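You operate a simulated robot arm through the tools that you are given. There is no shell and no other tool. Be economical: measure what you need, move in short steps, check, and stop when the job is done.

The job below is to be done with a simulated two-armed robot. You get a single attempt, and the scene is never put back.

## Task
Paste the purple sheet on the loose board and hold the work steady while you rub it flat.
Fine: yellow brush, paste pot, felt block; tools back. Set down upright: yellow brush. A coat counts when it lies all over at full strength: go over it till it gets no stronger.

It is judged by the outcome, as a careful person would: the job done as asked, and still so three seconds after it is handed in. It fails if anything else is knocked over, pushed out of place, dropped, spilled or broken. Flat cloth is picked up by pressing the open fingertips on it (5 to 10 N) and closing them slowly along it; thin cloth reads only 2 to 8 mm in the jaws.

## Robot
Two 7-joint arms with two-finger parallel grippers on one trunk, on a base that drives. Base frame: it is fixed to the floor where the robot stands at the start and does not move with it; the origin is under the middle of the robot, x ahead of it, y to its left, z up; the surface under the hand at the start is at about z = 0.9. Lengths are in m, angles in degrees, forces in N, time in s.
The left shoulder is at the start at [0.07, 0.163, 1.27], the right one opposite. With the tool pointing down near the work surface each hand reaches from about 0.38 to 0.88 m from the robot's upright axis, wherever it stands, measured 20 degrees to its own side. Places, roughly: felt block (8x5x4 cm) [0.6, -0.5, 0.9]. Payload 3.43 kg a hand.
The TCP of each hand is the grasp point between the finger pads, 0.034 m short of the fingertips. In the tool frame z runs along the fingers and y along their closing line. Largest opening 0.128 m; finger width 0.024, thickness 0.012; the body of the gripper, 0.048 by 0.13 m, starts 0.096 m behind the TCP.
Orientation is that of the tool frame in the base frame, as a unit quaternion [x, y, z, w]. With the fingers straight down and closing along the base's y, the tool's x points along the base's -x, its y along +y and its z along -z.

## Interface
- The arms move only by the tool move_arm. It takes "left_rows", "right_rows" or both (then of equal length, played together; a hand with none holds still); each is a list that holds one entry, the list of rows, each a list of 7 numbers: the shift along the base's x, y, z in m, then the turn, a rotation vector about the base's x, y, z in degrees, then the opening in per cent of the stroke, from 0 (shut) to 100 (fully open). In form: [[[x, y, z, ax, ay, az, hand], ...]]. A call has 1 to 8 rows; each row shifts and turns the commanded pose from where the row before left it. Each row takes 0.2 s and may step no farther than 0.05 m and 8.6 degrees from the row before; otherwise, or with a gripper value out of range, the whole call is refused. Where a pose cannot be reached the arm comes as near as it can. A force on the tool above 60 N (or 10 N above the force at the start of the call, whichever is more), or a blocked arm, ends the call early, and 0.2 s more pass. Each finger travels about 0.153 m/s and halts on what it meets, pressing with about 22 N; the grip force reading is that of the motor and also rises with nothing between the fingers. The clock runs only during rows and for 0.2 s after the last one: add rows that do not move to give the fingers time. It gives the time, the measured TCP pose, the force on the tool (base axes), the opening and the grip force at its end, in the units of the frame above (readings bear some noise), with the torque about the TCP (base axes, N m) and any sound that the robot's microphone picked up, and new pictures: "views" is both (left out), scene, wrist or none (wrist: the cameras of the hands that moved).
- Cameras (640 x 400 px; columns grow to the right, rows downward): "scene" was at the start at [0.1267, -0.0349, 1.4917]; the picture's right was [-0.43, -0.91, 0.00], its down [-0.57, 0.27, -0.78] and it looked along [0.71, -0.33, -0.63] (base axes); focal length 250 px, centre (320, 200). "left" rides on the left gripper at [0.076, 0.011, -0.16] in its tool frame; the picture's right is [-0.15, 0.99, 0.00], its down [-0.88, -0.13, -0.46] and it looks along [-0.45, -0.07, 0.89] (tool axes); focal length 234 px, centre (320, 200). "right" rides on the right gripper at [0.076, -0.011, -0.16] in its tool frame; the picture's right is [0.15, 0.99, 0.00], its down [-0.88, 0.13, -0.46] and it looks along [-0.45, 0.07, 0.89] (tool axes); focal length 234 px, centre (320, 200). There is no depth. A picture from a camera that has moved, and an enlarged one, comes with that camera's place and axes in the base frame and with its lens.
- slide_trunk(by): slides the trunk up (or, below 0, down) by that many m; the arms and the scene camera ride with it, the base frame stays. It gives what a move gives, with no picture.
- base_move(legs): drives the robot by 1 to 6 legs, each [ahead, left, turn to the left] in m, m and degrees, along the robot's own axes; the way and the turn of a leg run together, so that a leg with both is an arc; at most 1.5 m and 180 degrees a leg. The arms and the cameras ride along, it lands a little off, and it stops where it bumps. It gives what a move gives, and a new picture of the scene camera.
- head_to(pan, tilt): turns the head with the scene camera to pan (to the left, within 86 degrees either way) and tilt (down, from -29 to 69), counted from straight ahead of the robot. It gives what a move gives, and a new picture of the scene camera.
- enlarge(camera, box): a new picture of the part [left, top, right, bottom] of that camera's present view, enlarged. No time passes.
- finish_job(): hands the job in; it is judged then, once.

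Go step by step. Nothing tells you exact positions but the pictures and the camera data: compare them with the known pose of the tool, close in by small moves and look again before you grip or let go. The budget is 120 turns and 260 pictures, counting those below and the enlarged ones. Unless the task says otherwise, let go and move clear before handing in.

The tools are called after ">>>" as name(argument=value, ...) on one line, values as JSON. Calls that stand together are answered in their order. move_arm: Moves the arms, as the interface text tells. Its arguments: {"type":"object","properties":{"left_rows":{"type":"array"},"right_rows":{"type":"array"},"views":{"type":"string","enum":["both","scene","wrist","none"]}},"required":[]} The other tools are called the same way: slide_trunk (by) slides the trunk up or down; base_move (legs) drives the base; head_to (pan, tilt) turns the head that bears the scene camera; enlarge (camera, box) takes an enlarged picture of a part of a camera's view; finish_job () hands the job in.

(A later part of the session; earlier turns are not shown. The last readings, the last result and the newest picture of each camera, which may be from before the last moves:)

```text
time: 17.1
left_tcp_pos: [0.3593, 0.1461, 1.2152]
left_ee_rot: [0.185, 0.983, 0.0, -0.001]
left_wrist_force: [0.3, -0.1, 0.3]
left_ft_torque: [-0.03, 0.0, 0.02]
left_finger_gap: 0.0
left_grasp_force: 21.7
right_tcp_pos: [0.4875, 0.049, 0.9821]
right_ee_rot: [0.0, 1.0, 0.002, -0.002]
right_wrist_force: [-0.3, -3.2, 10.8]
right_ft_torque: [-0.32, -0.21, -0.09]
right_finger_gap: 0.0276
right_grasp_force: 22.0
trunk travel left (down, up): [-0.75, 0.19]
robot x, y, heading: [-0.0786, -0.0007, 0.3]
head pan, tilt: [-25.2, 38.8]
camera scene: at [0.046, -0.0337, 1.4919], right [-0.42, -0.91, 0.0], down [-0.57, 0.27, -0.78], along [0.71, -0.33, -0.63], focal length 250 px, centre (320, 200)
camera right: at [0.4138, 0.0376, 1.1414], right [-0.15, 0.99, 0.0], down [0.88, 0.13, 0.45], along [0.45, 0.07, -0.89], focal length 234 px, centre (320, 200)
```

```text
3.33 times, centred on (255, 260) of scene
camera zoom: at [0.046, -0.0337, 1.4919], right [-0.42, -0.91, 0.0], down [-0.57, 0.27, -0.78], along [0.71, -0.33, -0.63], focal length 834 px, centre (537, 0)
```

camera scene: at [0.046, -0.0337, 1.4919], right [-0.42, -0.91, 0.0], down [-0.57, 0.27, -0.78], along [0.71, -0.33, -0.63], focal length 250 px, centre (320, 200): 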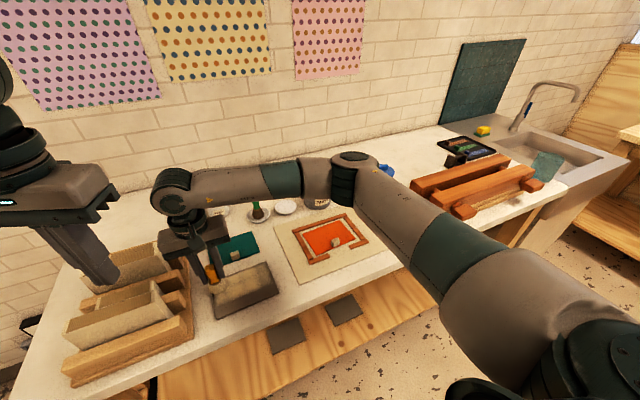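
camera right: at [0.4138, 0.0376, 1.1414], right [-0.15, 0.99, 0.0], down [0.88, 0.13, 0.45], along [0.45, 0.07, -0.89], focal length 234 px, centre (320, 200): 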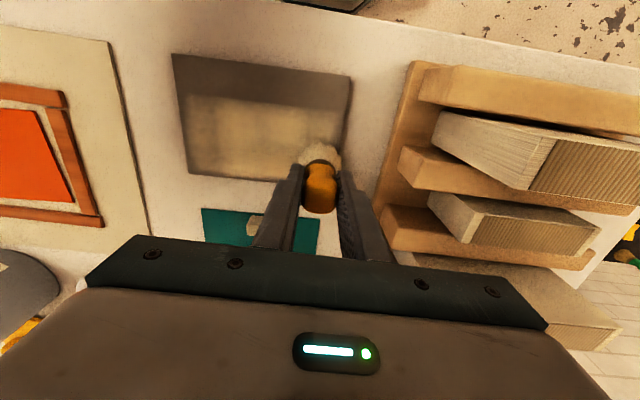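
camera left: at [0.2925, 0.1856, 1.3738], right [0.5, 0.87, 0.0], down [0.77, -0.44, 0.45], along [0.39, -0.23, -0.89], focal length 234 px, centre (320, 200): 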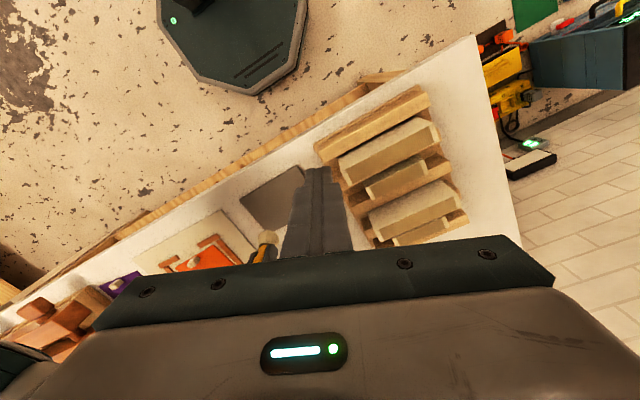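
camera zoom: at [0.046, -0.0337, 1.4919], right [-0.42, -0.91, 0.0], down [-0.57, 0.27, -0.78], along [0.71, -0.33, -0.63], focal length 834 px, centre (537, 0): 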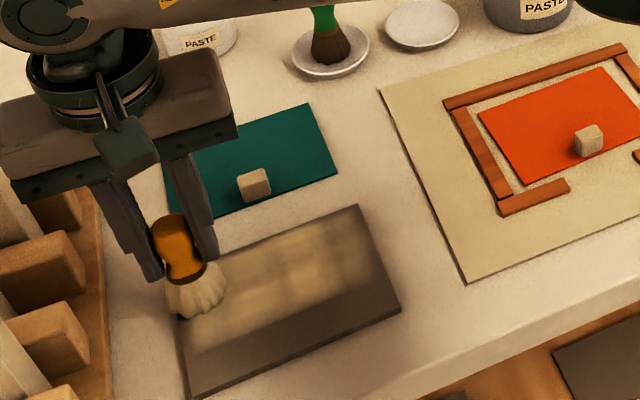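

It paints a wide band and the board stayed put. I continue with the middle stroke back to the right.

>>> move_arm(right_rows=[[[-0.027, 0.006, 0, 0, 0, 0, 5], [0.0015, -0.0325, 0, 0, 0, 0, 5], [0.0015, -0.0325, 0, 0, 0, 0, 5], [0.0015, -0.0325, 0, 0, 0, 0, 5], [0.0015, -0.035, 0, 0, 0, 0, 5], [-0.027, 0, 0, 0, 0, 0, 5], [-0.0015, 0.0325, 0, 0, 0, 0, 5], [-0.0015, 0.0325, 0, 0, 0, 0, 5]]], views="none")

>>> move_arm(right_rows=[[[-0.0015, 0.0325, 0, 0, 0, 0, 5], [-0.0015, 0.0325, 0, 0, 0, 0, 5], [-0.009, 0.003, 0, 0, 0, 0, 5], [0.0015, -0.0325, 0, 0, 0, 0, 5], [0.0015, -0.0325, 0, 0, 0, 0, 5], [0.0015, -0.0325, 0, 0, 0, 0, 5], [0.0015, -0.0325, 0, 0, 0, 0, 5]]])

>>> enlarge(camera="scene", box=[180, 200, 330, 320])

```text
time: 18.9
left_tcp_pos: [0.3584, 0.1457, 1.2157]
left_ee_rot: [0.187, 0.982, 0.001, 0.001]
left_wrist_force: [0.2, -0.2, -0.4]
left_ft_torque: [-0.05, 0.0, 0.02]
left_finger_gap: 0.0001
left_grasp_force: 22.0
right_tcp_pos: [0.4374, -0.014, 0.9807]
right_ee_rot: [0.002, 1.0, 0.003, 0.0]
right_wrist_force: [1.8, -8.1, 29.5]
right_ft_torque: [-0.62, -0.48, -0.07]
right_finger_gap: 0.0273
right_grasp_force: 22.0
trunk travel left (down, up): [-0.75, 0.19]
robot x, y, heading: [-0.0828, -0.0061, -0.2]
head pan, tilt: [-25.2, 38.8]
```

```text
time: 20.6
left_tcp_pos: [0.3594, 0.1451, 1.2141]
left_ee_rot: [0.185, 0.983, 0.001, -0.001]
left_wrist_force: [-0.2, -0.8, -0.5]
left_ft_torque: [0.04, 0.01, -0.01]
left_finger_gap: 0.0
left_grasp_force: 22.0
right_tcp_pos: [0.432, -0.0723, 0.9822]
right_ee_rot: [0.0, 1.0, 0.003, -0.001]
right_wrist_force: [-0.9, 8.3, 20.1]
right_ft_torque: [0.47, -0.21, 0.08]
right_finger_gap: 0.0274
right_grasp_force: 21.7
trunk travel left (down, up): [-0.75, 0.19]
robot x, y, heading: [-0.0795, -0.0027, 0.0]
head pan, tilt: [-25.2, 38.8]
camera scene: at [0.0448, -0.0355, 1.492], right [-0.42, -0.91, 0.0], down [-0.57, 0.27, -0.78], along [0.71, -0.33, -0.63], focal length 250 px, centre (320, 200)
camera right: at [0.3575, -0.0833, 1.1408], right [-0.15, 0.99, 0.01], down [0.88, 0.13, 0.45], along [0.45, 0.07, -0.89], focal length 234 px, centre (320, 200)
```

scene: 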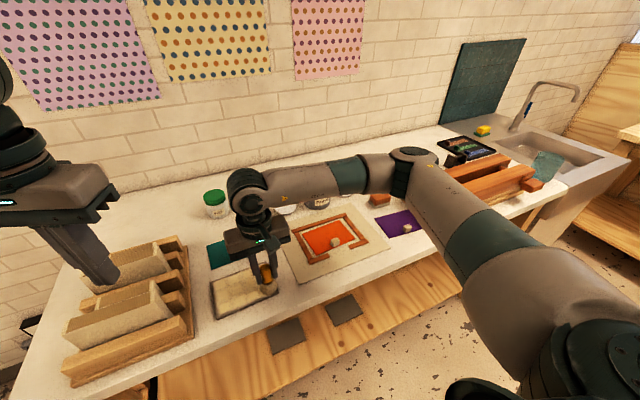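
right: 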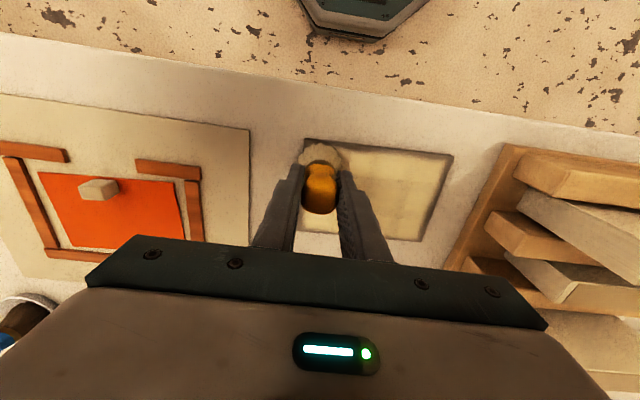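

```text
3.33 times, centred on (255, 260) of scene
camera zoom: at [0.0448, -0.0355, 1.492], right [-0.42, -0.91, 0.0], down [-0.57, 0.27, -0.78], along [0.71, -0.33, -0.63], focal length 834 px, centre (537, 0)
```

zoom: 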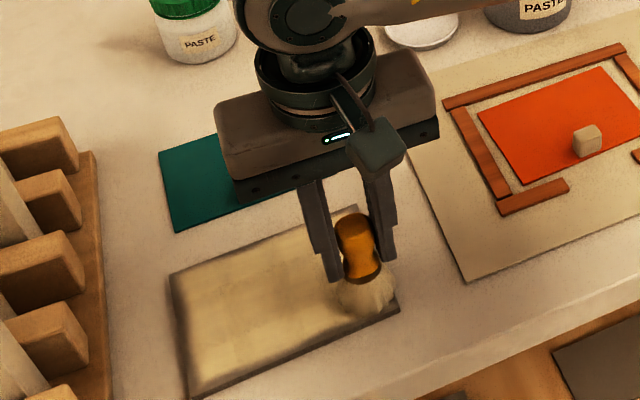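

Good coverage with a thin dark border left. I now go round the perimeter close to the edges.

>>> move_arm(right_rows=[[[-0.011, -0.009, 0, 0, 0, 0, 5], [-0.0014, 0.0278, 0, 0, 0, 0, 5], [-0.0014, 0.0278, 0, 0, 0, 0, 5], [-0.0014, 0.0278, 0, 0, 0, 0, 5], [-0.0014, 0.0278, 0, 0, 0, 0, 5], [-0.0014, 0.0278, 0, 0, 0, 0, 5], [0.032, 0.002, 0, 0, 0, 0, 5], [0.031, 0.002, 0, 0, 0, 0, 5]]], views="none")

>>> move_arm(right_rows=[[[0.03, 0.002, 0, 0, 0, 0, 5], [0.001, -0.028, 0, 0, 0, 0, 5], [0.001, -0.028, 0, 0, 0, 0, 5], [0.001, -0.028, 0, 0, 0, 0, 5], [0.001, -0.028, 0, 0, 0, 0, 5], [0.001, -0.028, 0, 0, 0, 0, 5], [-0.03, -0.001, 0, 0, 0, 0, 5], [-0.03, -0.001, 0, 0, 0, 0, 5]]])

>>> enlarge(camera="scene", box=[180, 200, 330, 320])

```text
time: 22.4
left_tcp_pos: [0.3572, 0.1464, 1.2152]
left_ee_rot: [0.186, 0.983, 0.001, 0.0]
left_wrist_force: [-0.8, 0.5, -0.1]
left_ft_torque: [-0.02, -0.01, -0.01]
left_finger_gap: 0.0003
left_grasp_force: 22.2
right_tcp_pos: [0.4753, 0.0612, 0.9822]
right_ee_rot: [0.0, 1.0, 0.003, 0.0]
right_wrist_force: [-11.5, 1.1, 30.2]
right_ft_torque: [-0.25, 0.67, -0.1]
right_finger_gap: 0.0274
right_grasp_force: 22.6
trunk travel left (down, up): [-0.75, 0.19]
robot x, y, heading: [-0.0817, -0.0031, 0.2]
head pan, tilt: [-25.2, 38.8]
```

```text
time: 24.1
left_tcp_pos: [0.3587, 0.1458, 1.2146]
left_ee_rot: [0.186, 0.983, 0.001, -0.001]
left_wrist_force: [0.1, 0.1, 0.5]
left_ft_torque: [-0.02, -0.01, -0.02]
left_finger_gap: 0.0
left_grasp_force: 21.7
right_tcp_pos: [0.4535, -0.0791, 0.9808]
right_ee_rot: [0.001, 1.0, 0.002, 0.003]
right_wrist_force: [14.7, -1.3, 43.4]
right_ft_torque: [-0.1, -0.92, -0.08]
right_finger_gap: 0.0277
right_grasp_force: 22.2
trunk travel left (down, up): [-0.75, 0.19]
robot x, y, heading: [-0.0768, -0.0053, 0.1]
head pan, tilt: [-25.2, 38.8]
camera scene: at [0.0441, -0.0347, 1.4923], right [-0.42, -0.91, 0.0], down [-0.57, 0.27, -0.78], along [0.71, -0.33, -0.62], focal length 250 px, centre (320, 200)
camera right: at [0.3766, -0.0907, 1.14], right [-0.14, 0.99, 0.0], down [0.88, 0.13, 0.46], along [0.45, 0.07, -0.89], focal length 234 px, centre (320, 200)
```

scene: 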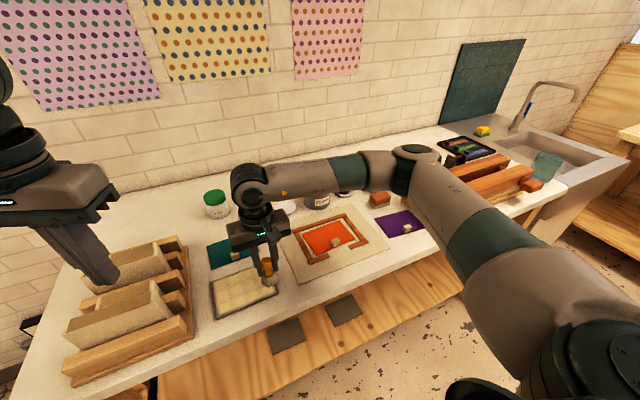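
right: 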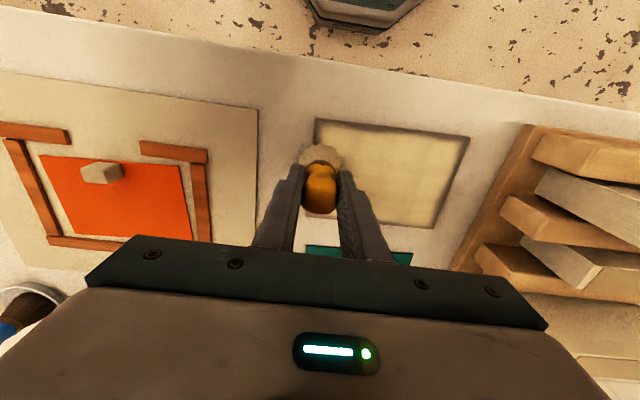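

```text
3.33 times, centred on (255, 260) of scene
camera zoom: at [0.0441, -0.0347, 1.4923], right [-0.42, -0.91, 0.0], down [-0.57, 0.27, -0.78], along [0.71, -0.33, -0.62], focal length 834 px, centre (537, 0)
```

zoom: 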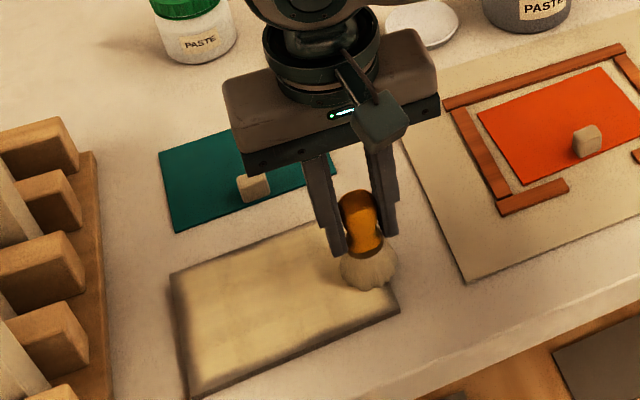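

Force is rising, so I lift off and look closely at how even the coat is.

>>> move_arm(right_rows=[[[0, 0, 0.02, 0, 0, 0, 5], [0.01, -0.03, 0.04, 0, 0, 0, 5], [0.01, -0.04, 0, 0, 0, 0, 5], [0.01, -0.04, 0, 0, 0, 0, 5]]], views="none")

>>> enlarge(camera="scene", box=[195, 250, 295, 330])

>>> enlarge(camera="right", box=[320, 60, 560, 240])

```text
refused: row 2 steps farther than a row can; nothing moved
```

```text
5.00 times, centred on (245, 290) of scene
camera zoom: at [0.0441, -0.0347, 1.4923], right [-0.42, -0.91, 0.0], down [-0.57, 0.27, -0.78], along [0.71, -0.33, -0.62], focal length 1251 px, centre (695, -250)
```

zoom: 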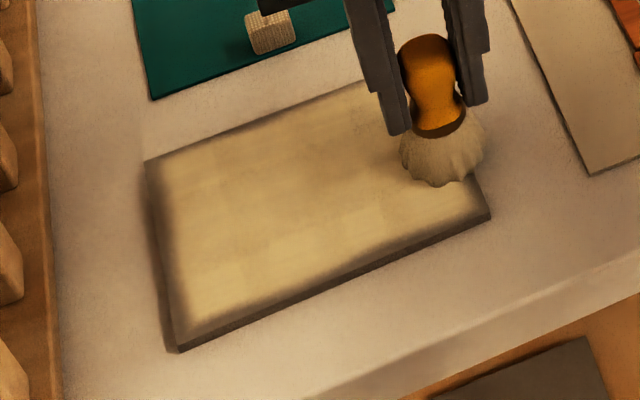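

```text
2.22 times, centred on (440, 150) of right
camera zoom: at [0.3766, -0.0907, 1.14], right [-0.14, 0.99, 0.0], down [0.88, 0.13, 0.46], along [0.45, 0.07, -0.89], focal length 520 px, centre (53, 311)
```

zoom: 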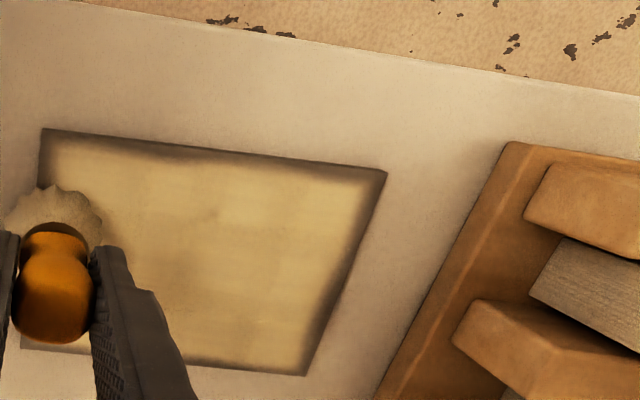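

The coat is good but looks patchy by cell, with weaker edges. I re-dip for a second pass.

>>> move_arm(right_rows=[[[0, 0, 0.045, 0, 0, 0, 5], [0, 0, 0.045, 0, 0, 0, 5], [0.034, -0.034, 0.005, 0, 0, 0, 5], [0.034, -0.034, 0.005, 0, 0, 0, 5], [0.034, -0.034, 0.005, 0, 0, 0, 5], [0.034, -0.034, 0.005, 0, 0, 0, 5], [0.034, -0.034, 0.005, 0, 0, 0, 5], [0.034, -0.034, 0, 0, 0, 0, 5]]])

>>> enlarge(camera="scene", box=[195, 250, 295, 330])

```text
time: 25.9
left_tcp_pos: [0.3621, 0.1454, 1.2127]
left_ee_rot: [0.186, 0.983, 0.0, -0.002]
left_wrist_force: [0.1, -0.8, -0.8]
left_ft_torque: [0.0, -0.01, 0.01]
left_finger_gap: 0.0
left_grasp_force: 21.6
right_tcp_pos: [0.6589, -0.285, 1.0957]
right_ee_rot: [0.0, 1.0, 0.002, -0.003]
right_wrist_force: [0.7, -0.3, -0.9]
right_ft_torque: [0.01, 0.02, -0.01]
right_finger_gap: 0.0274
right_grasp_force: 22.3
trunk travel left (down, up): [-0.75, 0.19]
robot x, y, heading: [-0.0802, -0.0034, 0.3]
head pan, tilt: [-25.2, 38.8]
camera scene: at [0.0482, -0.0352, 1.4916], right [-0.42, -0.91, 0.0], down [-0.57, 0.27, -0.78], along [0.71, -0.33, -0.63], focal length 250 px, centre (320, 200)
camera right: at [0.5837, -0.2958, 1.2553], right [-0.15, 0.99, 0.01], down [0.88, 0.13, 0.45], along [0.45, 0.07, -0.89], focal length 234 px, centre (320, 200)
```

scene: 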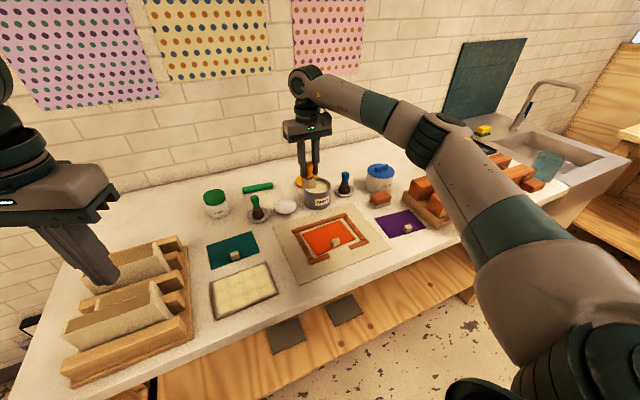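
right: 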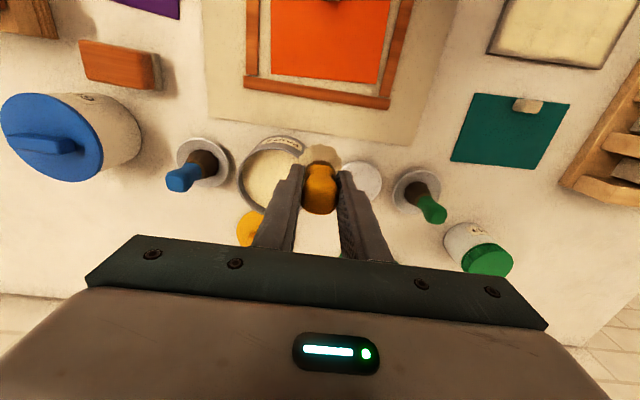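

```text
5.00 times, centred on (245, 290) of scene
camera zoom: at [0.0482, -0.0352, 1.4916], right [-0.42, -0.91, 0.0], down [-0.57, 0.27, -0.78], along [0.71, -0.33, -0.63], focal length 1251 px, centre (695, -250)
```

zoom: 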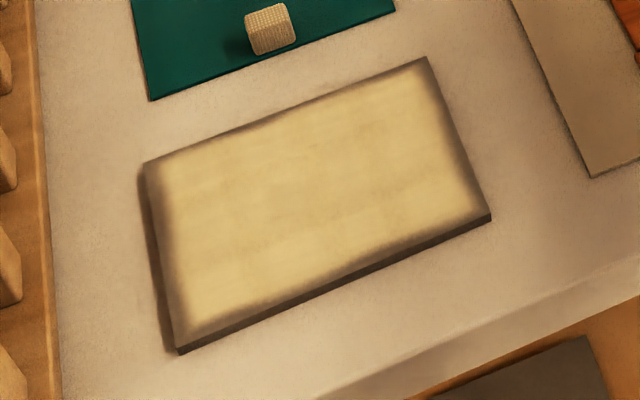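

Coat now looks even inside. I do a gentle second dip.

>>> move_arm(right_rows=[[[0.025, -0.024, 0, 0, 0, 0, 5], [0.024, -0.023, 0, 0, 0, 0, 5], [0, 0, -0.045, 0, 0, 0, 5], [0, 0, -0.01, 0, 0, 0, 5], [0, 0, -0.004, 0, 0, 0, 5], [0, 0, -0.003, 0, 0, 0, 5]]], views="none")

```text
time: 27.4
left_tcp_pos: [0.361, 0.146, 1.2139]
left_ee_rot: [0.186, 0.983, 0.001, -0.001]
left_wrist_force: [-0.2, 0.7, 0.0]
left_ft_torque: [-0.03, -0.02, 0.0]
left_finger_gap: 0.0
left_grasp_force: 22.0
right_tcp_pos: [0.7059, -0.3321, 1.0338]
right_ee_rot: [0.0, 1.0, 0.001, -0.003]
right_wrist_force: [0.3, 0.3, -0.5]
right_ft_torque: [-0.02, 0.03, 0.02]
right_finger_gap: 0.028
right_grasp_force: 22.2
trunk travel left (down, up): [-0.75, 0.19]
robot x, y, heading: [-0.0796, 0.0007, 0.1]
head pan, tilt: [-25.2, 38.8]
```

>>> move_arm(right_rows=[[[0, 0, -0.003, 0, 0, 0, 5], [0, 0, -0.003, 0, 0, 0, 5], [0, 0, -0.002, 0, 0, 0, 5], [0, 0, 0, 0, 0, 0, 5]]], views="scene")

>>> enlarge(camera="scene", box=[260, 140, 380, 230])

```text
time: 28.4
left_tcp_pos: [0.3565, 0.1455, 1.2153]
left_ee_rot: [0.186, 0.982, 0.0, 0.001]
left_wrist_force: [-0.2, 0.5, -0.1]
left_ft_torque: [0.01, -0.01, 0.0]
left_finger_gap: 0.0
left_grasp_force: 22.4
right_tcp_pos: [0.7056, -0.3315, 1.0324]
right_ee_rot: [0.0, 1.0, 0.002, 0.002]
right_wrist_force: [9.7, -9.0, 41.1]
right_ft_torque: [-0.64, -0.22, 0.07]
right_finger_gap: 0.0275
right_grasp_force: 22.3
trunk travel left (down, up): [-0.75, 0.19]
robot x, y, heading: [-0.0815, -0.0014, -0.0]
head pan, tilt: [-25.2, 38.8]
camera scene: at [0.0426, -0.034, 1.4925], right [-0.42, -0.91, 0.0], down [-0.56, 0.27, -0.78], along [0.71, -0.33, -0.62], focal length 250 px, centre (320, 200)
```

scene: 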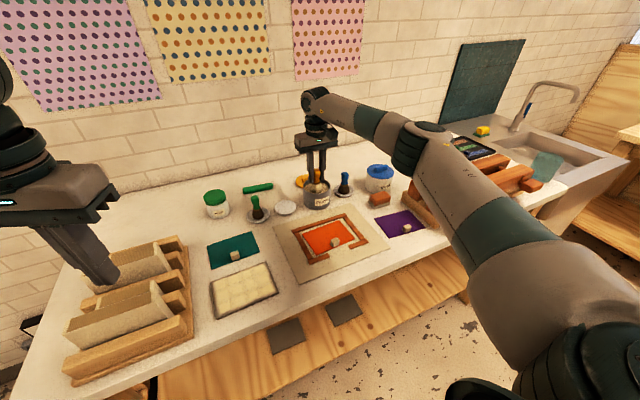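

```text
4.44 times, centred on (320, 185) of scene
camera zoom: at [0.0426, -0.034, 1.4925], right [-0.42, -0.91, 0.0], down [-0.56, 0.27, -0.78], along [0.71, -0.33, -0.62], focal length 1112 px, centre (320, 267)
```

zoom: 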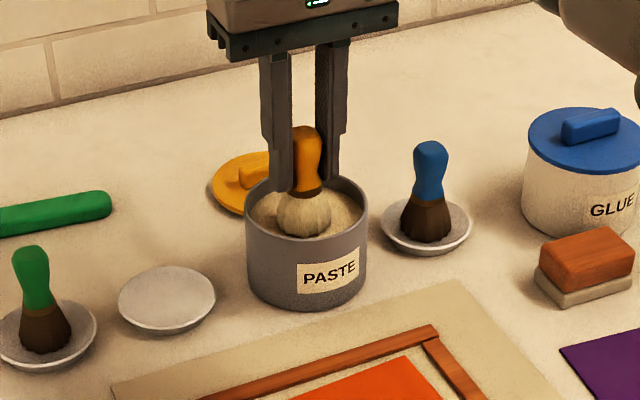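

Loaded again. I lift and return to just above the board's far-right corner.

>>> move_arm(right_rows=[[[0, 0, 0.048, 0, 0, 0, 5], [-0.0286, 0.0366, 0.015, 0, 0, 0, 5], [-0.0286, 0.0366, 0, 0, 0, 0, 5], [-0.0286, 0.0366, 0, 0, 0, 0, 5], [-0.0286, 0.0366, -0.015, 0, 0, 0, 5], [-0.0286, 0.0366, -0.015, 0, 0, 0, 5], [-0.0286, 0.0366, -0.015, 0, 0, 0, 5], [-0.0286, 0.0366, -0.015, 0, 0, 0, 5]]], views="none")

```text
time: 30.1
left_tcp_pos: [0.3608, 0.1474, 1.214]
left_ee_rot: [0.186, 0.983, 0.0, -0.001]
left_wrist_force: [0.1, 0.6, 0.5]
left_ft_torque: [0.0, 0.0, 0.0]
left_finger_gap: 0.0
left_grasp_force: 21.8
right_tcp_pos: [0.5016, -0.0742, 1.0278]
right_ee_rot: [0.001, 1.0, 0.001, -0.002]
right_wrist_force: [-0.4, 0.2, -1.2]
right_ft_torque: [-0.04, 0.03, 0.0]
right_finger_gap: 0.0279
right_grasp_force: 21.7
trunk travel left (down, up): [-0.75, 0.19]
robot x, y, heading: [-0.0805, -0.0011, -0.1]
head pan, tilt: [-25.2, 38.8]
```

>>> move_arm(right_rows=[[[0.009, -0.004, -0.03, 0, 0, 0, 5], [0, 0, -0.0155, 0, 0, 0, 5], [-0.0004, 0.0288, 0, 0, 0, 0, 5], [-0.0004, 0.0288, 0, 0, 0, 0, 5], [-0.0004, 0.0288, 0, 0, 0, 0, 5], [-0.0004, 0.0288, 0, 0, 0, 0, 5], [-0.0004, 0.0288, 0, 0, 0, 0, 5], [-0.032, -0.002, 0, 0, 0, 0, 5]]], views="none")

>>> move_arm(right_rows=[[[-0.032, -0.0025, 0, 0, 0, 0, 5], [-0.032, -0.0025, 0, 0, 0, 0, 5], [0.0013, -0.0285, 0, 0, 0, 0, 5], [0.0013, -0.0285, 0, 0, 0, 0, 5], [0.0013, -0.0285, 0, 0, 0, 0, 5], [0.0013, -0.0285, 0, 0, 0, 0, 5], [0.0013, -0.0285, 0, 0, 0, 0, 5], [0.031, 0.001, 0, 0, 0, 0, 5]]])

>>> enlarge(camera="scene", box=[195, 250, 295, 330])

```text
time: 31.9
left_tcp_pos: [0.3592, 0.1446, 1.213]
left_ee_rot: [0.186, 0.983, 0.001, -0.001]
left_wrist_force: [-0.1, 0.3, -0.8]
left_ft_torque: [0.03, -0.03, 0.02]
left_finger_gap: 0.0
left_grasp_force: 22.6
right_tcp_pos: [0.4786, 0.0613, 0.9829]
right_ee_rot: [0.001, 1.0, 0.002, -0.002]
right_wrist_force: [-0.2, -0.4, -1.0]
right_ft_torque: [0.05, 0.01, -0.01]
right_finger_gap: 0.0274
right_grasp_force: 21.9
trunk travel left (down, up): [-0.75, 0.19]
robot x, y, heading: [-0.08, -0.0009, -0.1]
head pan, tilt: [-25.2, 38.8]
```

```text
time: 33.8
left_tcp_pos: [0.3616, 0.1474, 1.2139]
left_ee_rot: [0.186, 0.983, 0.001, -0.002]
left_wrist_force: [-0.2, -0.7, 0.1]
left_ft_torque: [-0.04, 0.05, 0.0]
left_finger_gap: 0.0
left_grasp_force: 22.0
right_tcp_pos: [0.4532, -0.0832, 0.9813]
right_ee_rot: [0.0, 1.0, 0.001, -0.003]
right_wrist_force: [0.8, -0.5, 1.8]
right_ft_torque: [-0.1, 0.03, -0.03]
right_finger_gap: 0.0274
right_grasp_force: 21.7
trunk travel left (down, up): [-0.75, 0.19]
robot x, y, heading: [-0.0808, -0.0017, 0.3]
head pan, tilt: [-25.2, 38.8]
camera scene: at [0.0486, -0.0337, 1.4917], right [-0.42, -0.91, 0.0], down [-0.57, 0.26, -0.78], along [0.71, -0.33, -0.63], focal length 250 px, centre (320, 200)
camera right: at [0.3794, -0.0935, 1.1416], right [-0.15, 0.99, 0.0], down [0.88, 0.13, 0.45], along [0.45, 0.07, -0.89], focal length 234 px, centre (320, 200)
```

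scene: 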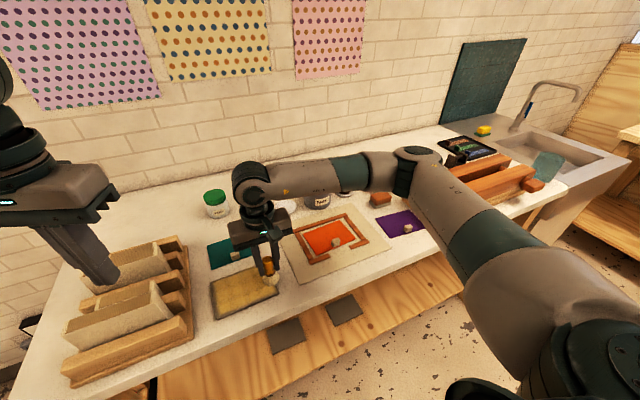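
right: 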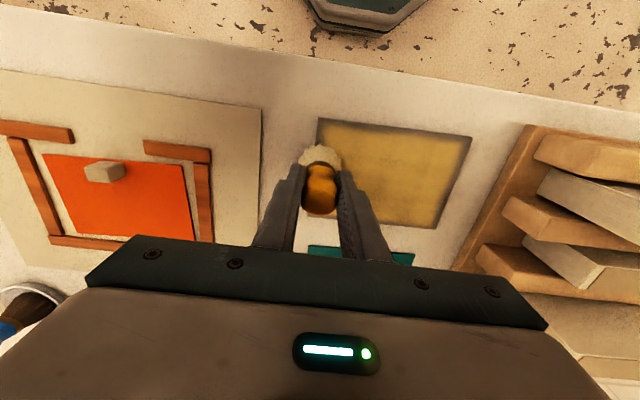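

```text
5.00 times, centred on (245, 290) of scene
camera zoom: at [0.0486, -0.0337, 1.4917], right [-0.42, -0.91, 0.0], down [-0.57, 0.26, -0.78], along [0.71, -0.33, -0.63], focal length 1251 px, centre (695, -250)
```

zoom: 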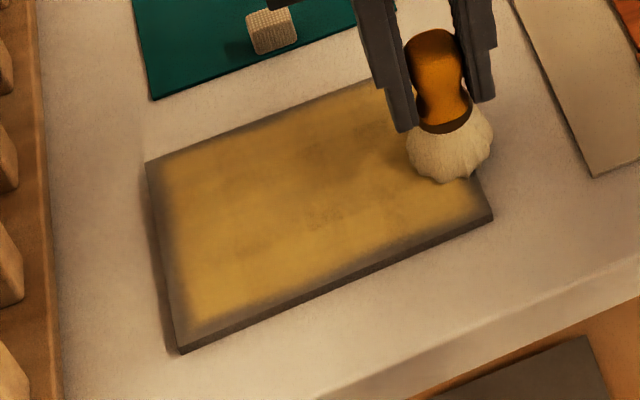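

The whole coat turned from cream to amber, even where the brush wasn't pressing, so it looks time-based (drying/tacking). I press a bit harder and brush one middle stroke to see its effect.

>>> move_arm(right_rows=[[[0, 0.008, -0.0025, 0, 0, 0, 5], [0, 0.03, 0, 0, 0, 0, 5], [-0.001, 0.03, 0, 0, 0, 0, 5], [-0.001, 0.03, 0, 0, 0, 0, 5], [-0.001, 0.03, 0, 0, 0, 0, 5]]], views="none")

>>> enlarge(camera="scene", box=[195, 250, 295, 330])

```text
time: 35.0
left_tcp_pos: [0.3589, 0.1452, 1.2147]
left_ee_rot: [0.186, 0.983, 0.0, 0.0]
left_wrist_force: [-0.9, 0.4, 0.0]
left_ft_torque: [-0.02, 0.03, 0.01]
left_finger_gap: 0.0002
left_grasp_force: 22.3
right_tcp_pos: [0.4497, 0.0458, 0.9807]
right_ee_rot: [0.001, 1.0, 0.002, -0.001]
right_wrist_force: [-0.3, -8.3, 22.5]
right_ft_torque: [-0.58, -0.05, 0.0]
right_finger_gap: 0.0276
right_grasp_force: 22.2
trunk travel left (down, up): [-0.75, 0.19]
robot x, y, heading: [-0.0798, 0.0003, -0.4]
head pan, tilt: [-25.2, 38.8]
```

```text
5.00 times, centred on (245, 290) of scene
camera zoom: at [0.0448, -0.0343, 1.4922], right [-0.42, -0.91, 0.0], down [-0.57, 0.27, -0.78], along [0.71, -0.33, -0.63], focal length 1251 px, centre (695, -250)
```

zoom: 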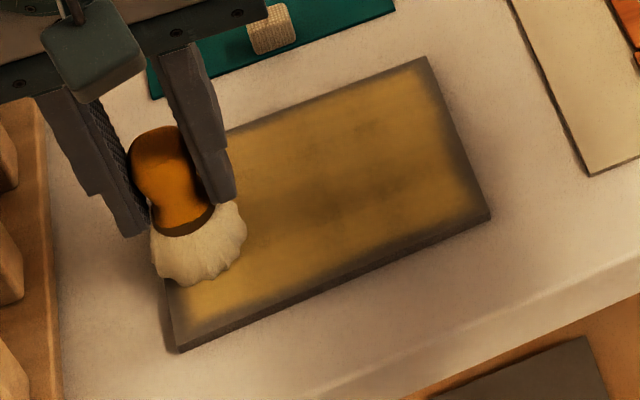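

The stroke band looks darker. To separate time from brushing, I lift the brush clear, wait, and compare.

>>> move_arm(right_rows=[[[0, 0, 0.03, 0, 0, 0, 5], [0.03, -0.03, 0.02, 0, 0, 0, 5], [0.035, -0.035, 0, 0, 0, 0, 5]]], views="none")

>>> enlarge(camera="scene", box=[195, 250, 295, 330])

>>> move_arm(right_rows=[[[0, 0, 0, 0, 0, 0, 5], [0, 0, 0, 0, 0, 0, 5], [0, 0, 0, 0, 0, 0, 5]]], views="none")

>>> enlarge(camera="scene", box=[195, 250, 295, 330])

```text
time: 35.8
left_tcp_pos: [0.3618, 0.1439, 1.214]
left_ee_rot: [0.185, 0.983, 0.001, -0.001]
left_wrist_force: [0.1, -0.1, -0.5]
left_ft_torque: [0.01, 0.0, 0.0]
left_finger_gap: 0.0
left_grasp_force: 22.1
right_tcp_pos: [0.5174, -0.0221, 1.031]
right_ee_rot: [0.0, 1.0, 0.003, -0.004]
right_wrist_force: [1.1, -0.4, -0.6]
right_ft_torque: [-0.01, 0.02, 0.02]
right_finger_gap: 0.0276
right_grasp_force: 21.6
trunk travel left (down, up): [-0.75, 0.19]
robot x, y, heading: [-0.0801, -0.0013, -0.0]
head pan, tilt: [-25.2, 38.8]
```

```text
5.00 times, centred on (245, 290) of scene
camera zoom: at [0.0486, -0.0369, 1.4915], right [-0.42, -0.91, 0.0], down [-0.57, 0.27, -0.78], along [0.71, -0.33, -0.63], focal length 1251 px, centre (695, -250)
```

zoom: 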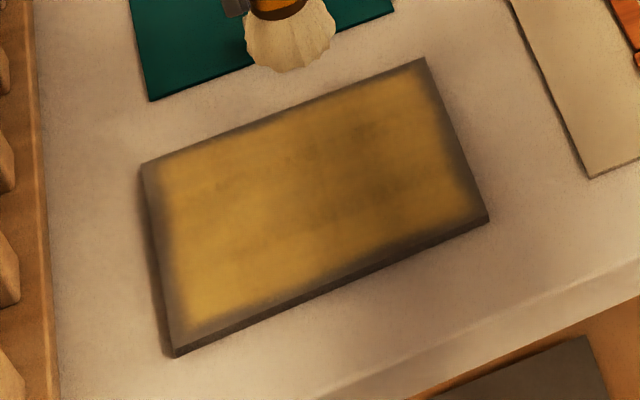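

```text
time: 36.5
left_tcp_pos: [0.3593, 0.1466, 1.2145]
left_ee_rot: [0.186, 0.983, 0.0, -0.001]
left_wrist_force: [-0.1, -1.1, 0.2]
left_ft_torque: [-0.02, -0.03, -0.02]
left_finger_gap: 0.0002
left_grasp_force: 21.9
right_tcp_pos: [0.5169, -0.021, 1.0317]
right_ee_rot: [0.0, 1.0, 0.002, -0.003]
right_wrist_force: [-0.2, -0.3, -0.7]
right_ft_torque: [0.01, 0.02, -0.01]
right_finger_gap: 0.0275
right_grasp_force: 22.0
trunk travel left (down, up): [-0.75, 0.19]
robot x, y, heading: [-0.0809, -0.0018, 0.2]
head pan, tilt: [-25.2, 38.8]
```

```text
5.00 times, centred on (245, 290) of scene
camera zoom: at [0.0469, -0.0345, 1.4918], right [-0.42, -0.91, 0.0], down [-0.57, 0.27, -0.78], along [0.71, -0.33, -0.63], focal length 1251 px, centre (695, -250)
```

zoom: 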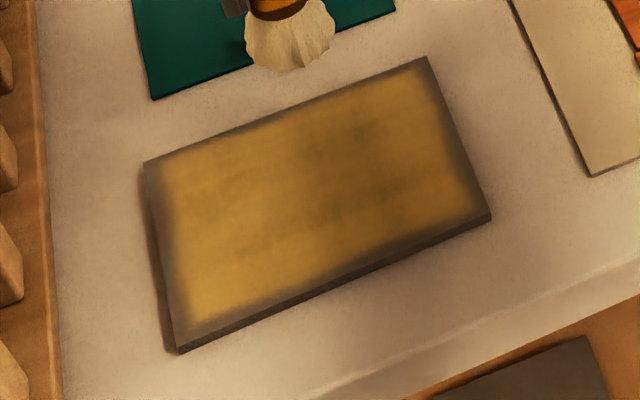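

Time alone changes nothing now; brushing itself deepens the colour, so deeper is stronger. I'll raster the entire board with steady contact until it no longer changes.

>>> move_arm(right_rows=[[[-0.008, 0.03, -0.02, 0, 0, 0, 5], [-0.002, 0.03, -0.025, 0, 0, 0, 5], [0, 0.022, -0.006, 0, 0, 0, 5], [0, -0.035, 0, 0, 0, 0, 5], [0, -0.035, 0, 0, 0, 0, 5], [0.001, -0.035, 0, 0, 0, 0, 5], [0.001, -0.035, 0, 0, 0, 0, 5], [-0.022, 0, 0, 0, 0, 0, 5]]], views="none")

>>> move_arm(right_rows=[[[-0.001, 0.035, 0, 0, 0, 0, 5], [-0.001, 0.035, 0, 0, 0, 0, 5], [0, 0.035, 0, 0, 0, 0, 5], [0, 0.034, 0, 0, 0, 0, 5], [-0.023, 0, 0, 0, 0, 0, 5], [0, -0.035, 0, 0, 0, 0, 5], [0, -0.035, 0, 0, 0, 0, 5], [0.001, -0.035, 0, 0, 0, 0, 5]]], views="none")

>>> enlarge(camera="scene", box=[195, 250, 295, 330])

```text
time: 38.4
left_tcp_pos: [0.3598, 0.1454, 1.2142]
left_ee_rot: [0.186, 0.983, 0.001, -0.001]
left_wrist_force: [0.2, 1.4, 0.3]
left_ft_torque: [-0.04, -0.01, -0.01]
left_finger_gap: 0.0
left_grasp_force: 22.0
right_tcp_pos: [0.486, -0.0795, 0.9817]
right_ee_rot: [0.002, 1.0, 0.001, -0.001]
right_wrist_force: [5.0, -4.1, 14.5]
right_ft_torque: [-0.25, -0.43, 0.0]
right_finger_gap: 0.0278
right_grasp_force: 22.5
trunk travel left (down, up): [-0.75, 0.19]
robot x, y, heading: [-0.0785, -0.0004, -0.3]
head pan, tilt: [-25.2, 38.8]
```

```text
time: 40.1
left_tcp_pos: [0.3569, 0.1464, 1.2161]
left_ee_rot: [0.186, 0.983, 0.001, 0.0]
left_wrist_force: [-0.1, -0.6, 0.8]
left_ft_torque: [-0.02, 0.0, 0.01]
left_finger_gap: 0.0
left_grasp_force: 21.9
right_tcp_pos: [0.4592, -0.0426, 0.9805]
right_ee_rot: [-0.001, 1.0, 0.003, -0.001]
right_wrist_force: [1.5, 12.7, 33.6]
right_ft_torque: [0.5, -0.04, 0.02]
right_finger_gap: 0.0273
right_grasp_force: 22.0
trunk travel left (down, up): [-0.75, 0.19]
robot x, y, heading: [-0.0788, -0.0011, 0.2]
head pan, tilt: [-25.2, 38.8]
```

```text
5.00 times, centred on (245, 290) of scene
camera zoom: at [0.0431, -0.0339, 1.4924], right [-0.42, -0.91, 0.0], down [-0.57, 0.26, -0.78], along [0.71, -0.33, -0.62], focal length 1251 px, centre (695, -250)
```

zoom: 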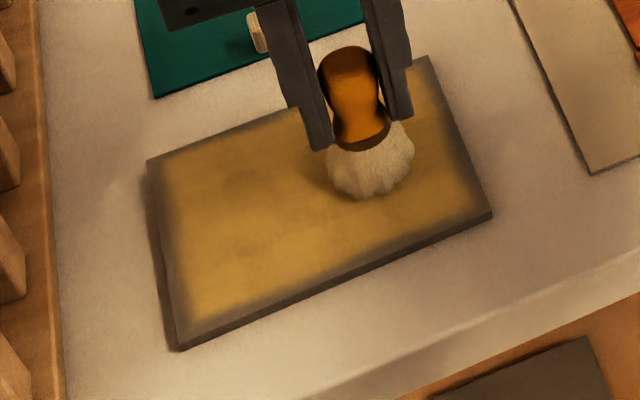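

>>> move_arm(right_rows=[[[0.001, -0.035, 0.0008, 0, 0, 0, 5], [-0.022, 0, 0, 0, 0, 0, 5], [-0.001, 0.035, 0, 0, 0, 0, 5], [-0.001, 0.035, 0, 0, 0, 0, 5], [-0.001, 0.035, 0, 0, 0, 0, 5], [-0.001, 0.034, 0, 0, 0, 0, 5], [-0.022, 0, 0, 0, 0, 0, 5], [0.001, -0.035, 0, 0, 0, 0, 5]]], views="none")

>>> move_arm(right_rows=[[[0.001, -0.035, 0, 0, 0, 0, 5], [0.001, -0.035, 0, 0, 0, 0, 5], [0.001, -0.036, 0, 0, 0, 0, 5], [0, 0, 0.03, 0, 0, 0, 5], [0.02, -0.03, 0.03, 0, 0, 0, 5], [0.03, -0.03, 0, 0, 0, 0, 5]]], views="none")

>>> enlarge(camera="scene", box=[195, 250, 295, 330])

```text
time: 42.0
left_tcp_pos: [0.3563, 0.1446, 1.215]
left_ee_rot: [0.185, 0.983, 0.001, 0.001]
left_wrist_force: [0.5, -0.4, 0.2]
left_ft_torque: [0.08, -0.04, 0.0]
left_finger_gap: 0.0
left_grasp_force: 22.2
right_tcp_pos: [0.412, 0.0254, 0.9808]
right_ee_rot: [0.0, 1.0, 0.005, 0.0]
right_wrist_force: [-0.6, 11.5, 30.6]
right_ft_torque: [0.48, -0.26, 0.09]
right_finger_gap: 0.0276
right_grasp_force: 22.2
trunk travel left (down, up): [-0.75, 0.19]
robot x, y, heading: [-0.0797, 0.0006, 0.2]
head pan, tilt: [-25.2, 38.8]
```

```text
time: 43.4
left_tcp_pos: [0.3606, 0.1442, 1.2138]
left_ee_rot: [0.185, 0.983, 0.001, -0.002]
left_wrist_force: [-0.4, 1.0, 0.3]
left_ft_torque: [-0.02, 0.0, 0.03]
left_finger_gap: 0.0
left_grasp_force: 22.2
right_tcp_pos: [0.4701, -0.1415, 1.041]
right_ee_rot: [0.001, 1.0, 0.002, -0.004]
right_wrist_force: [-0.4, -0.8, -0.3]
right_ft_torque: [0.02, 0.04, 0.03]
right_finger_gap: 0.0274
right_grasp_force: 22.0
trunk travel left (down, up): [-0.75, 0.19]
robot x, y, heading: [-0.0786, 0.0021, 0.1]
head pan, tilt: [-25.2, 38.8]
```

```text
5.00 times, centred on (245, 290) of scene
camera zoom: at [0.0483, -0.037, 1.4915], right [-0.42, -0.91, 0.0], down [-0.57, 0.27, -0.78], along [0.71, -0.33, -0.63], focal length 1251 px, centre (695, -250)
```

zoom: 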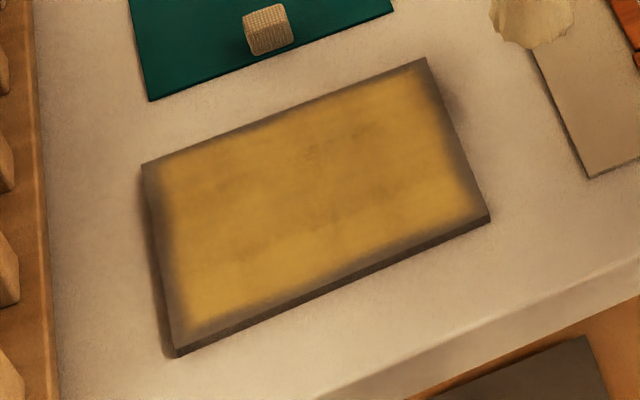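

The coat is even and amber now. I want to know whether amber means full strength or drying, so I dip once more and stroke one line to see whether fresh paste turns it cream again.

>>> move_arm(right_rows=[[[0.033, -0.027, 0.02, 0, 0, 0, 5], [0.034, -0.0272, 0.02, 0, 0, 0, 5], [0.034, -0.0272, 0.01, 0, 0, 0, 5], [0.034, -0.0272, 0, 0, 0, 0, 5], [0.034, -0.0272, 0, 0, 0, 0, 5], [0.034, -0.0272, 0, 0, 0, 0, 5], [0.034, -0.0272, 0, 0, 0, 0, 5], [0, 0, -0.04, 0, 0, 0, 5]]], views="none")

>>> enlarge(camera="scene", box=[195, 250, 295, 330])

>>> enlarge(camera="right", box=[200, 80, 440, 230])

```text
time: 45.1
left_tcp_pos: [0.3621, 0.1442, 1.2139]
left_ee_rot: [0.186, 0.983, 0.002, -0.001]
left_wrist_force: [0.0, -0.3, 1.2]
left_ft_torque: [-0.02, 0.03, -0.02]
left_finger_gap: 0.0
left_grasp_force: 22.1
right_tcp_pos: [0.7067, -0.3335, 1.0501]
right_ee_rot: [0.0, 1.0, 0.002, -0.002]
right_wrist_force: [0.2, 0.1, -1.4]
right_ft_torque: [0.01, 0.02, 0.03]
right_finger_gap: 0.0278
right_grasp_force: 22.5
trunk travel left (down, up): [-0.75, 0.19]
robot x, y, heading: [-0.0826, 0.0007, -0.1]
head pan, tilt: [-25.2, 38.8]
```

```text
5.00 times, centred on (245, 290) of scene
camera zoom: at [0.0481, -0.036, 1.4917], right [-0.42, -0.91, 0.0], down [-0.57, 0.27, -0.78], along [0.71, -0.33, -0.63], focal length 1251 px, centre (695, -250)
```

zoom: 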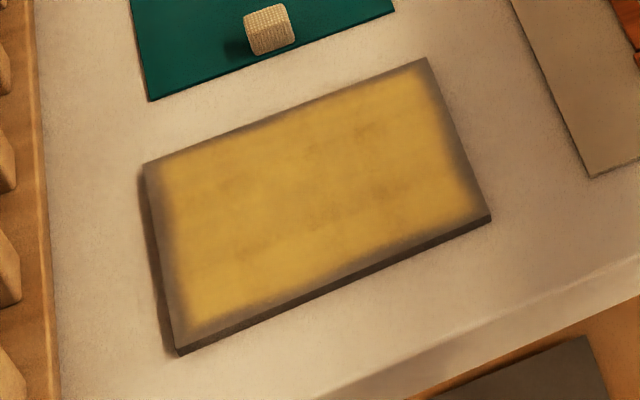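

```text
2.67 times, centred on (320, 155) of right
camera zoom: at [0.6327, -0.344, 1.2083], right [-0.15, 0.99, 0.01], down [0.88, 0.13, 0.45], along [0.45, 0.07, -0.89], focal length 624 px, centre (320, 320)
```

zoom: 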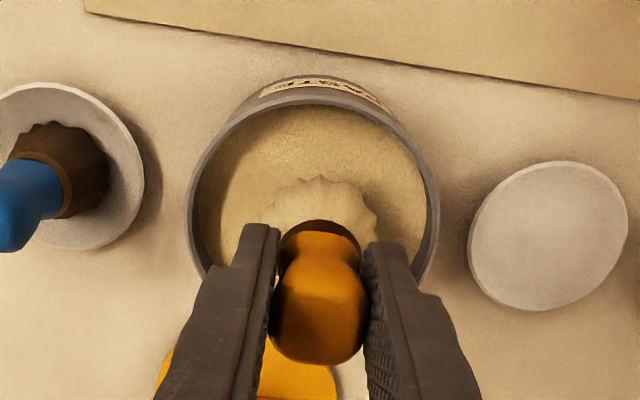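

>>> move_arm(right_rows=[[[0, 0, -0.015, 0, 0, 0, 5], [0, 0, -0.007, 0, 0, 0, 5], [0, 0, -0.002, 0, 0, 0, 5], [0, 0, 0, 0, 0, 0, 5], [0, 0, 0.05, 0, 0, 0, 5], [-0.028, 0.036, 0.018, 0, 0, 0, 5], [-0.028, 0.036, 0, 0, 0, 0, 5], [-0.028, 0.036, 0, 0, 0, 0, 5]]], views="none")

>>> move_arm(right_rows=[[[-0.028, 0.036, -0.02, 0, 0, 0, 5], [-0.028, 0.036, -0.02, 0, 0, 0, 5], [-0.028, 0.036, -0.02, 0, 0, 0, 5], [-0.028, 0.036, -0.02, 0, 0, 0, 5], [0, 0.01, -0.028, 0, 0, 0, 5], [-0.001, 0.035, -0.0035, 0, 0, 0, 5], [-0.001, 0.035, 0, 0, 0, 0, 5], [-0.001, 0.035, 0, 0, 0, 0, 5]]], views="none")

>>> enlarge(camera="scene", box=[195, 250, 295, 330])

```text
time: 47.0
left_tcp_pos: [0.3607, 0.1471, 1.2125]
left_ee_rot: [0.186, 0.983, 0.001, -0.001]
left_wrist_force: [0.0, 0.3, -0.8]
left_ft_torque: [-0.02, -0.04, 0.0]
left_finger_gap: 0.0
left_grasp_force: 22.0
right_tcp_pos: [0.6234, -0.223, 1.0947]
right_ee_rot: [0.001, 1.0, 0.001, -0.003]
right_wrist_force: [-0.7, 0.8, -0.5]
right_ft_torque: [-0.03, 0.01, 0.02]
right_finger_gap: 0.0275
right_grasp_force: 22.1
trunk travel left (down, up): [-0.75, 0.19]
robot x, y, heading: [-0.0782, -0.0036, 0.5]
head pan, tilt: [-25.2, 38.8]
```

```text
time: 48.8
left_tcp_pos: [0.3612, 0.1459, 1.2138]
left_ee_rot: [0.187, 0.982, 0.0, -0.001]
left_wrist_force: [0.0, 0.3, -0.4]
left_ft_torque: [-0.02, 0.02, 0.06]
left_finger_gap: 0.0002
left_grasp_force: 21.7
right_tcp_pos: [0.505, 0.0357, 0.9817]
right_ee_rot: [0.001, 1.0, 0.002, -0.002]
right_wrist_force: [0.2, 1.2, 1.5]
right_ft_torque: [0.0, 0.01, 0.03]
right_finger_gap: 0.0276
right_grasp_force: 21.8
trunk travel left (down, up): [-0.75, 0.19]
robot x, y, heading: [-0.08, 0.0013, 0.1]
head pan, tilt: [-25.2, 38.8]
```

```text
5.00 times, centred on (245, 290) of scene
camera zoom: at [0.047, -0.0338, 1.4917], right [-0.42, -0.91, 0.0], down [-0.57, 0.27, -0.78], along [0.71, -0.33, -0.63], focal length 1251 px, centre (695, -250)
```

zoom: 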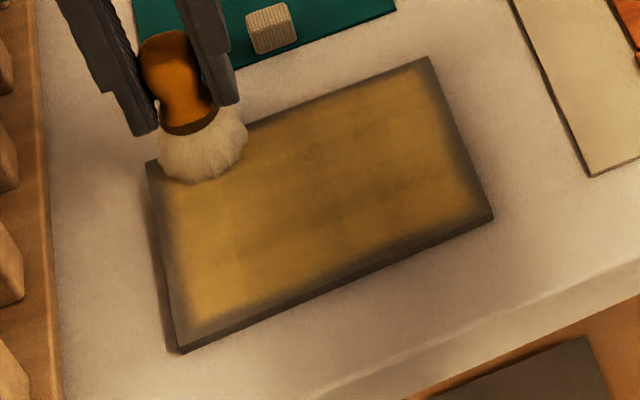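

>>> move_arm(right_rows=[[[-0.02, 0.01, -0.003, 0, 0, 0, 5], [0, -0.035, 0, 0, 0, 0, 5], [0, -0.035, 0, 0, 0, 0, 5], [0.001, -0.035, 0, 0, 0, 0, 5], [0.001, -0.02, 0, 0, 0, 0, 5], [0.02, -0.02, 0.04, 0, 0, 0, 5], [0.02, -0.03, 0.03, 0, 0, 0, 5], [0.02, -0.03, 0, 0, 0, 0, 5]]], views="none")

>>> enlarge(camera="scene", box=[195, 250, 295, 330])

```text
time: 50.5
left_tcp_pos: [0.3616, 0.1439, 1.2137]
left_ee_rot: [0.186, 0.983, 0.001, -0.002]
left_wrist_force: [0.1, 0.5, 0.3]
left_ft_torque: [-0.01, 0.02, 0.03]
left_finger_gap: 0.0
left_grasp_force: 22.0
right_tcp_pos: [0.5469, -0.1606, 1.0513]
right_ee_rot: [0.002, 1.0, 0.002, -0.004]
right_wrist_force: [0.4, -0.9, -1.1]
right_ft_torque: [-0.02, 0.05, -0.01]
right_finger_gap: 0.0271
right_grasp_force: 21.9
trunk travel left (down, up): [-0.75, 0.19]
robot x, y, heading: [-0.0777, 0.0025, -0.1]
head pan, tilt: [-25.2, 38.8]
```

```text
5.00 times, centred on (245, 290) of scene
camera zoom: at [0.0481, -0.0367, 1.4915], right [-0.42, -0.91, 0.0], down [-0.57, 0.27, -0.78], along [0.71, -0.33, -0.63], focal length 1251 px, centre (695, -250)
```

zoom: 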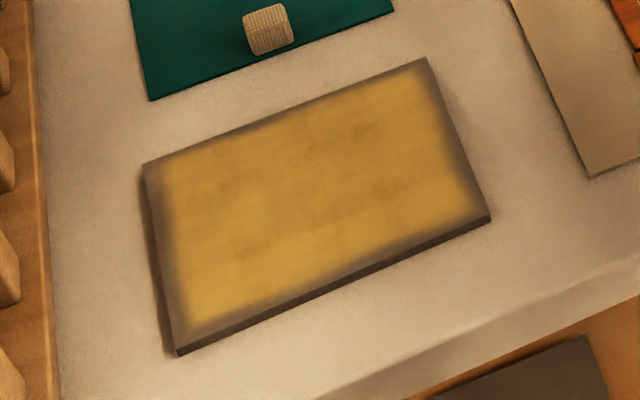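

The stroke changed nothing: the coat is saturated. I take the brush back over its dish.

>>> move_arm(right_rows=[[[0.0435, -0.013, 0.01, 0, 0, 0, 5], [0.0435, -0.013, 0.01, 0, 0, 0, 5], [0.0435, -0.013, 0, 0, 0, 0, 5], [0.0435, -0.013, 0, 0, 0, 0, 5], [0, 0, -0.045, 0, 0, 0, 5], [0, 0, -0.02, 0, 0, 0, 5], [0, 0, 0, 0, 0, 0, 5]]])

>>> enlarge(camera="scene", box=[230, 150, 350, 230])

```text
time: 52.1
left_tcp_pos: [0.3599, 0.1458, 1.2138]
left_ee_rot: [0.186, 0.983, 0.0, 0.0]
left_wrist_force: [-0.9, -0.4, 0.1]
left_ft_torque: [-0.02, 0.03, 0.01]
left_finger_gap: 0.0
left_grasp_force: 22.4
right_tcp_pos: [0.7218, -0.213, 1.0058]
right_ee_rot: [0.0, 1.0, 0.002, -0.003]
right_wrist_force: [-1.1, -0.3, -1.6]
right_ft_torque: [0.0, 0.01, -0.03]
right_finger_gap: 0.0275
right_grasp_force: 22.2
trunk travel left (down, up): [-0.75, 0.19]
robot x, y, heading: [-0.0817, -0.0014, -0.1]
head pan, tilt: [-25.2, 38.8]
camera scene: at [0.0472, -0.0343, 1.4918], right [-0.42, -0.91, 0.0], down [-0.57, 0.27, -0.78], along [0.71, -0.33, -0.63], focal length 250 px, centre (320, 200)
camera right: at [0.6478, -0.2242, 1.1653], right [-0.15, 0.99, 0.0], down [0.88, 0.13, 0.45], along [0.45, 0.07, -0.89], focal length 234 px, centre (320, 200)
```

scene: 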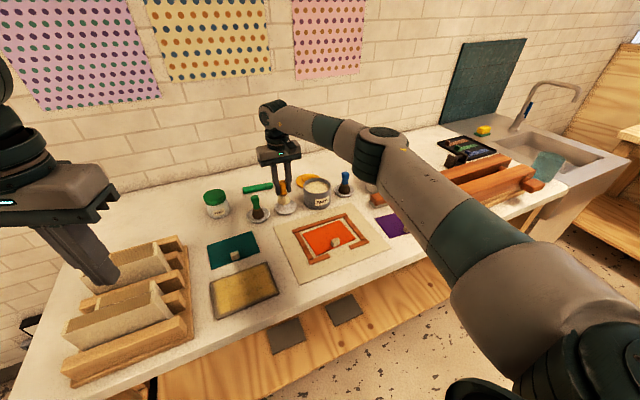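
right: 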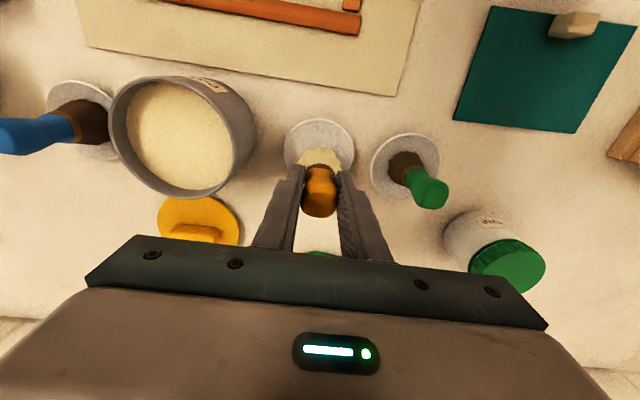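

```text
5.00 times, centred on (290, 190) of scene
camera zoom: at [0.0472, -0.0343, 1.4918], right [-0.42, -0.91, 0.0], down [-0.57, 0.27, -0.78], along [0.71, -0.33, -0.63], focal length 1251 px, centre (470, 250)
```

zoom: 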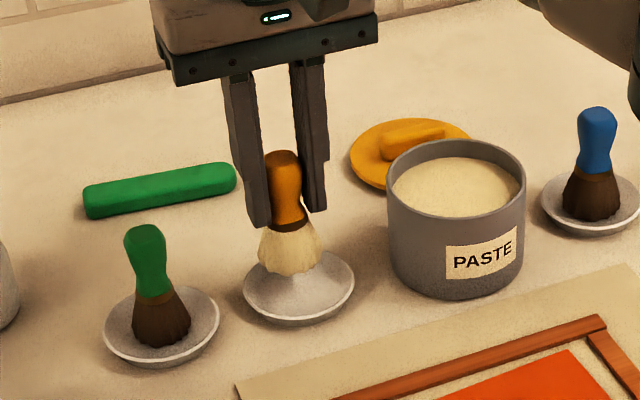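

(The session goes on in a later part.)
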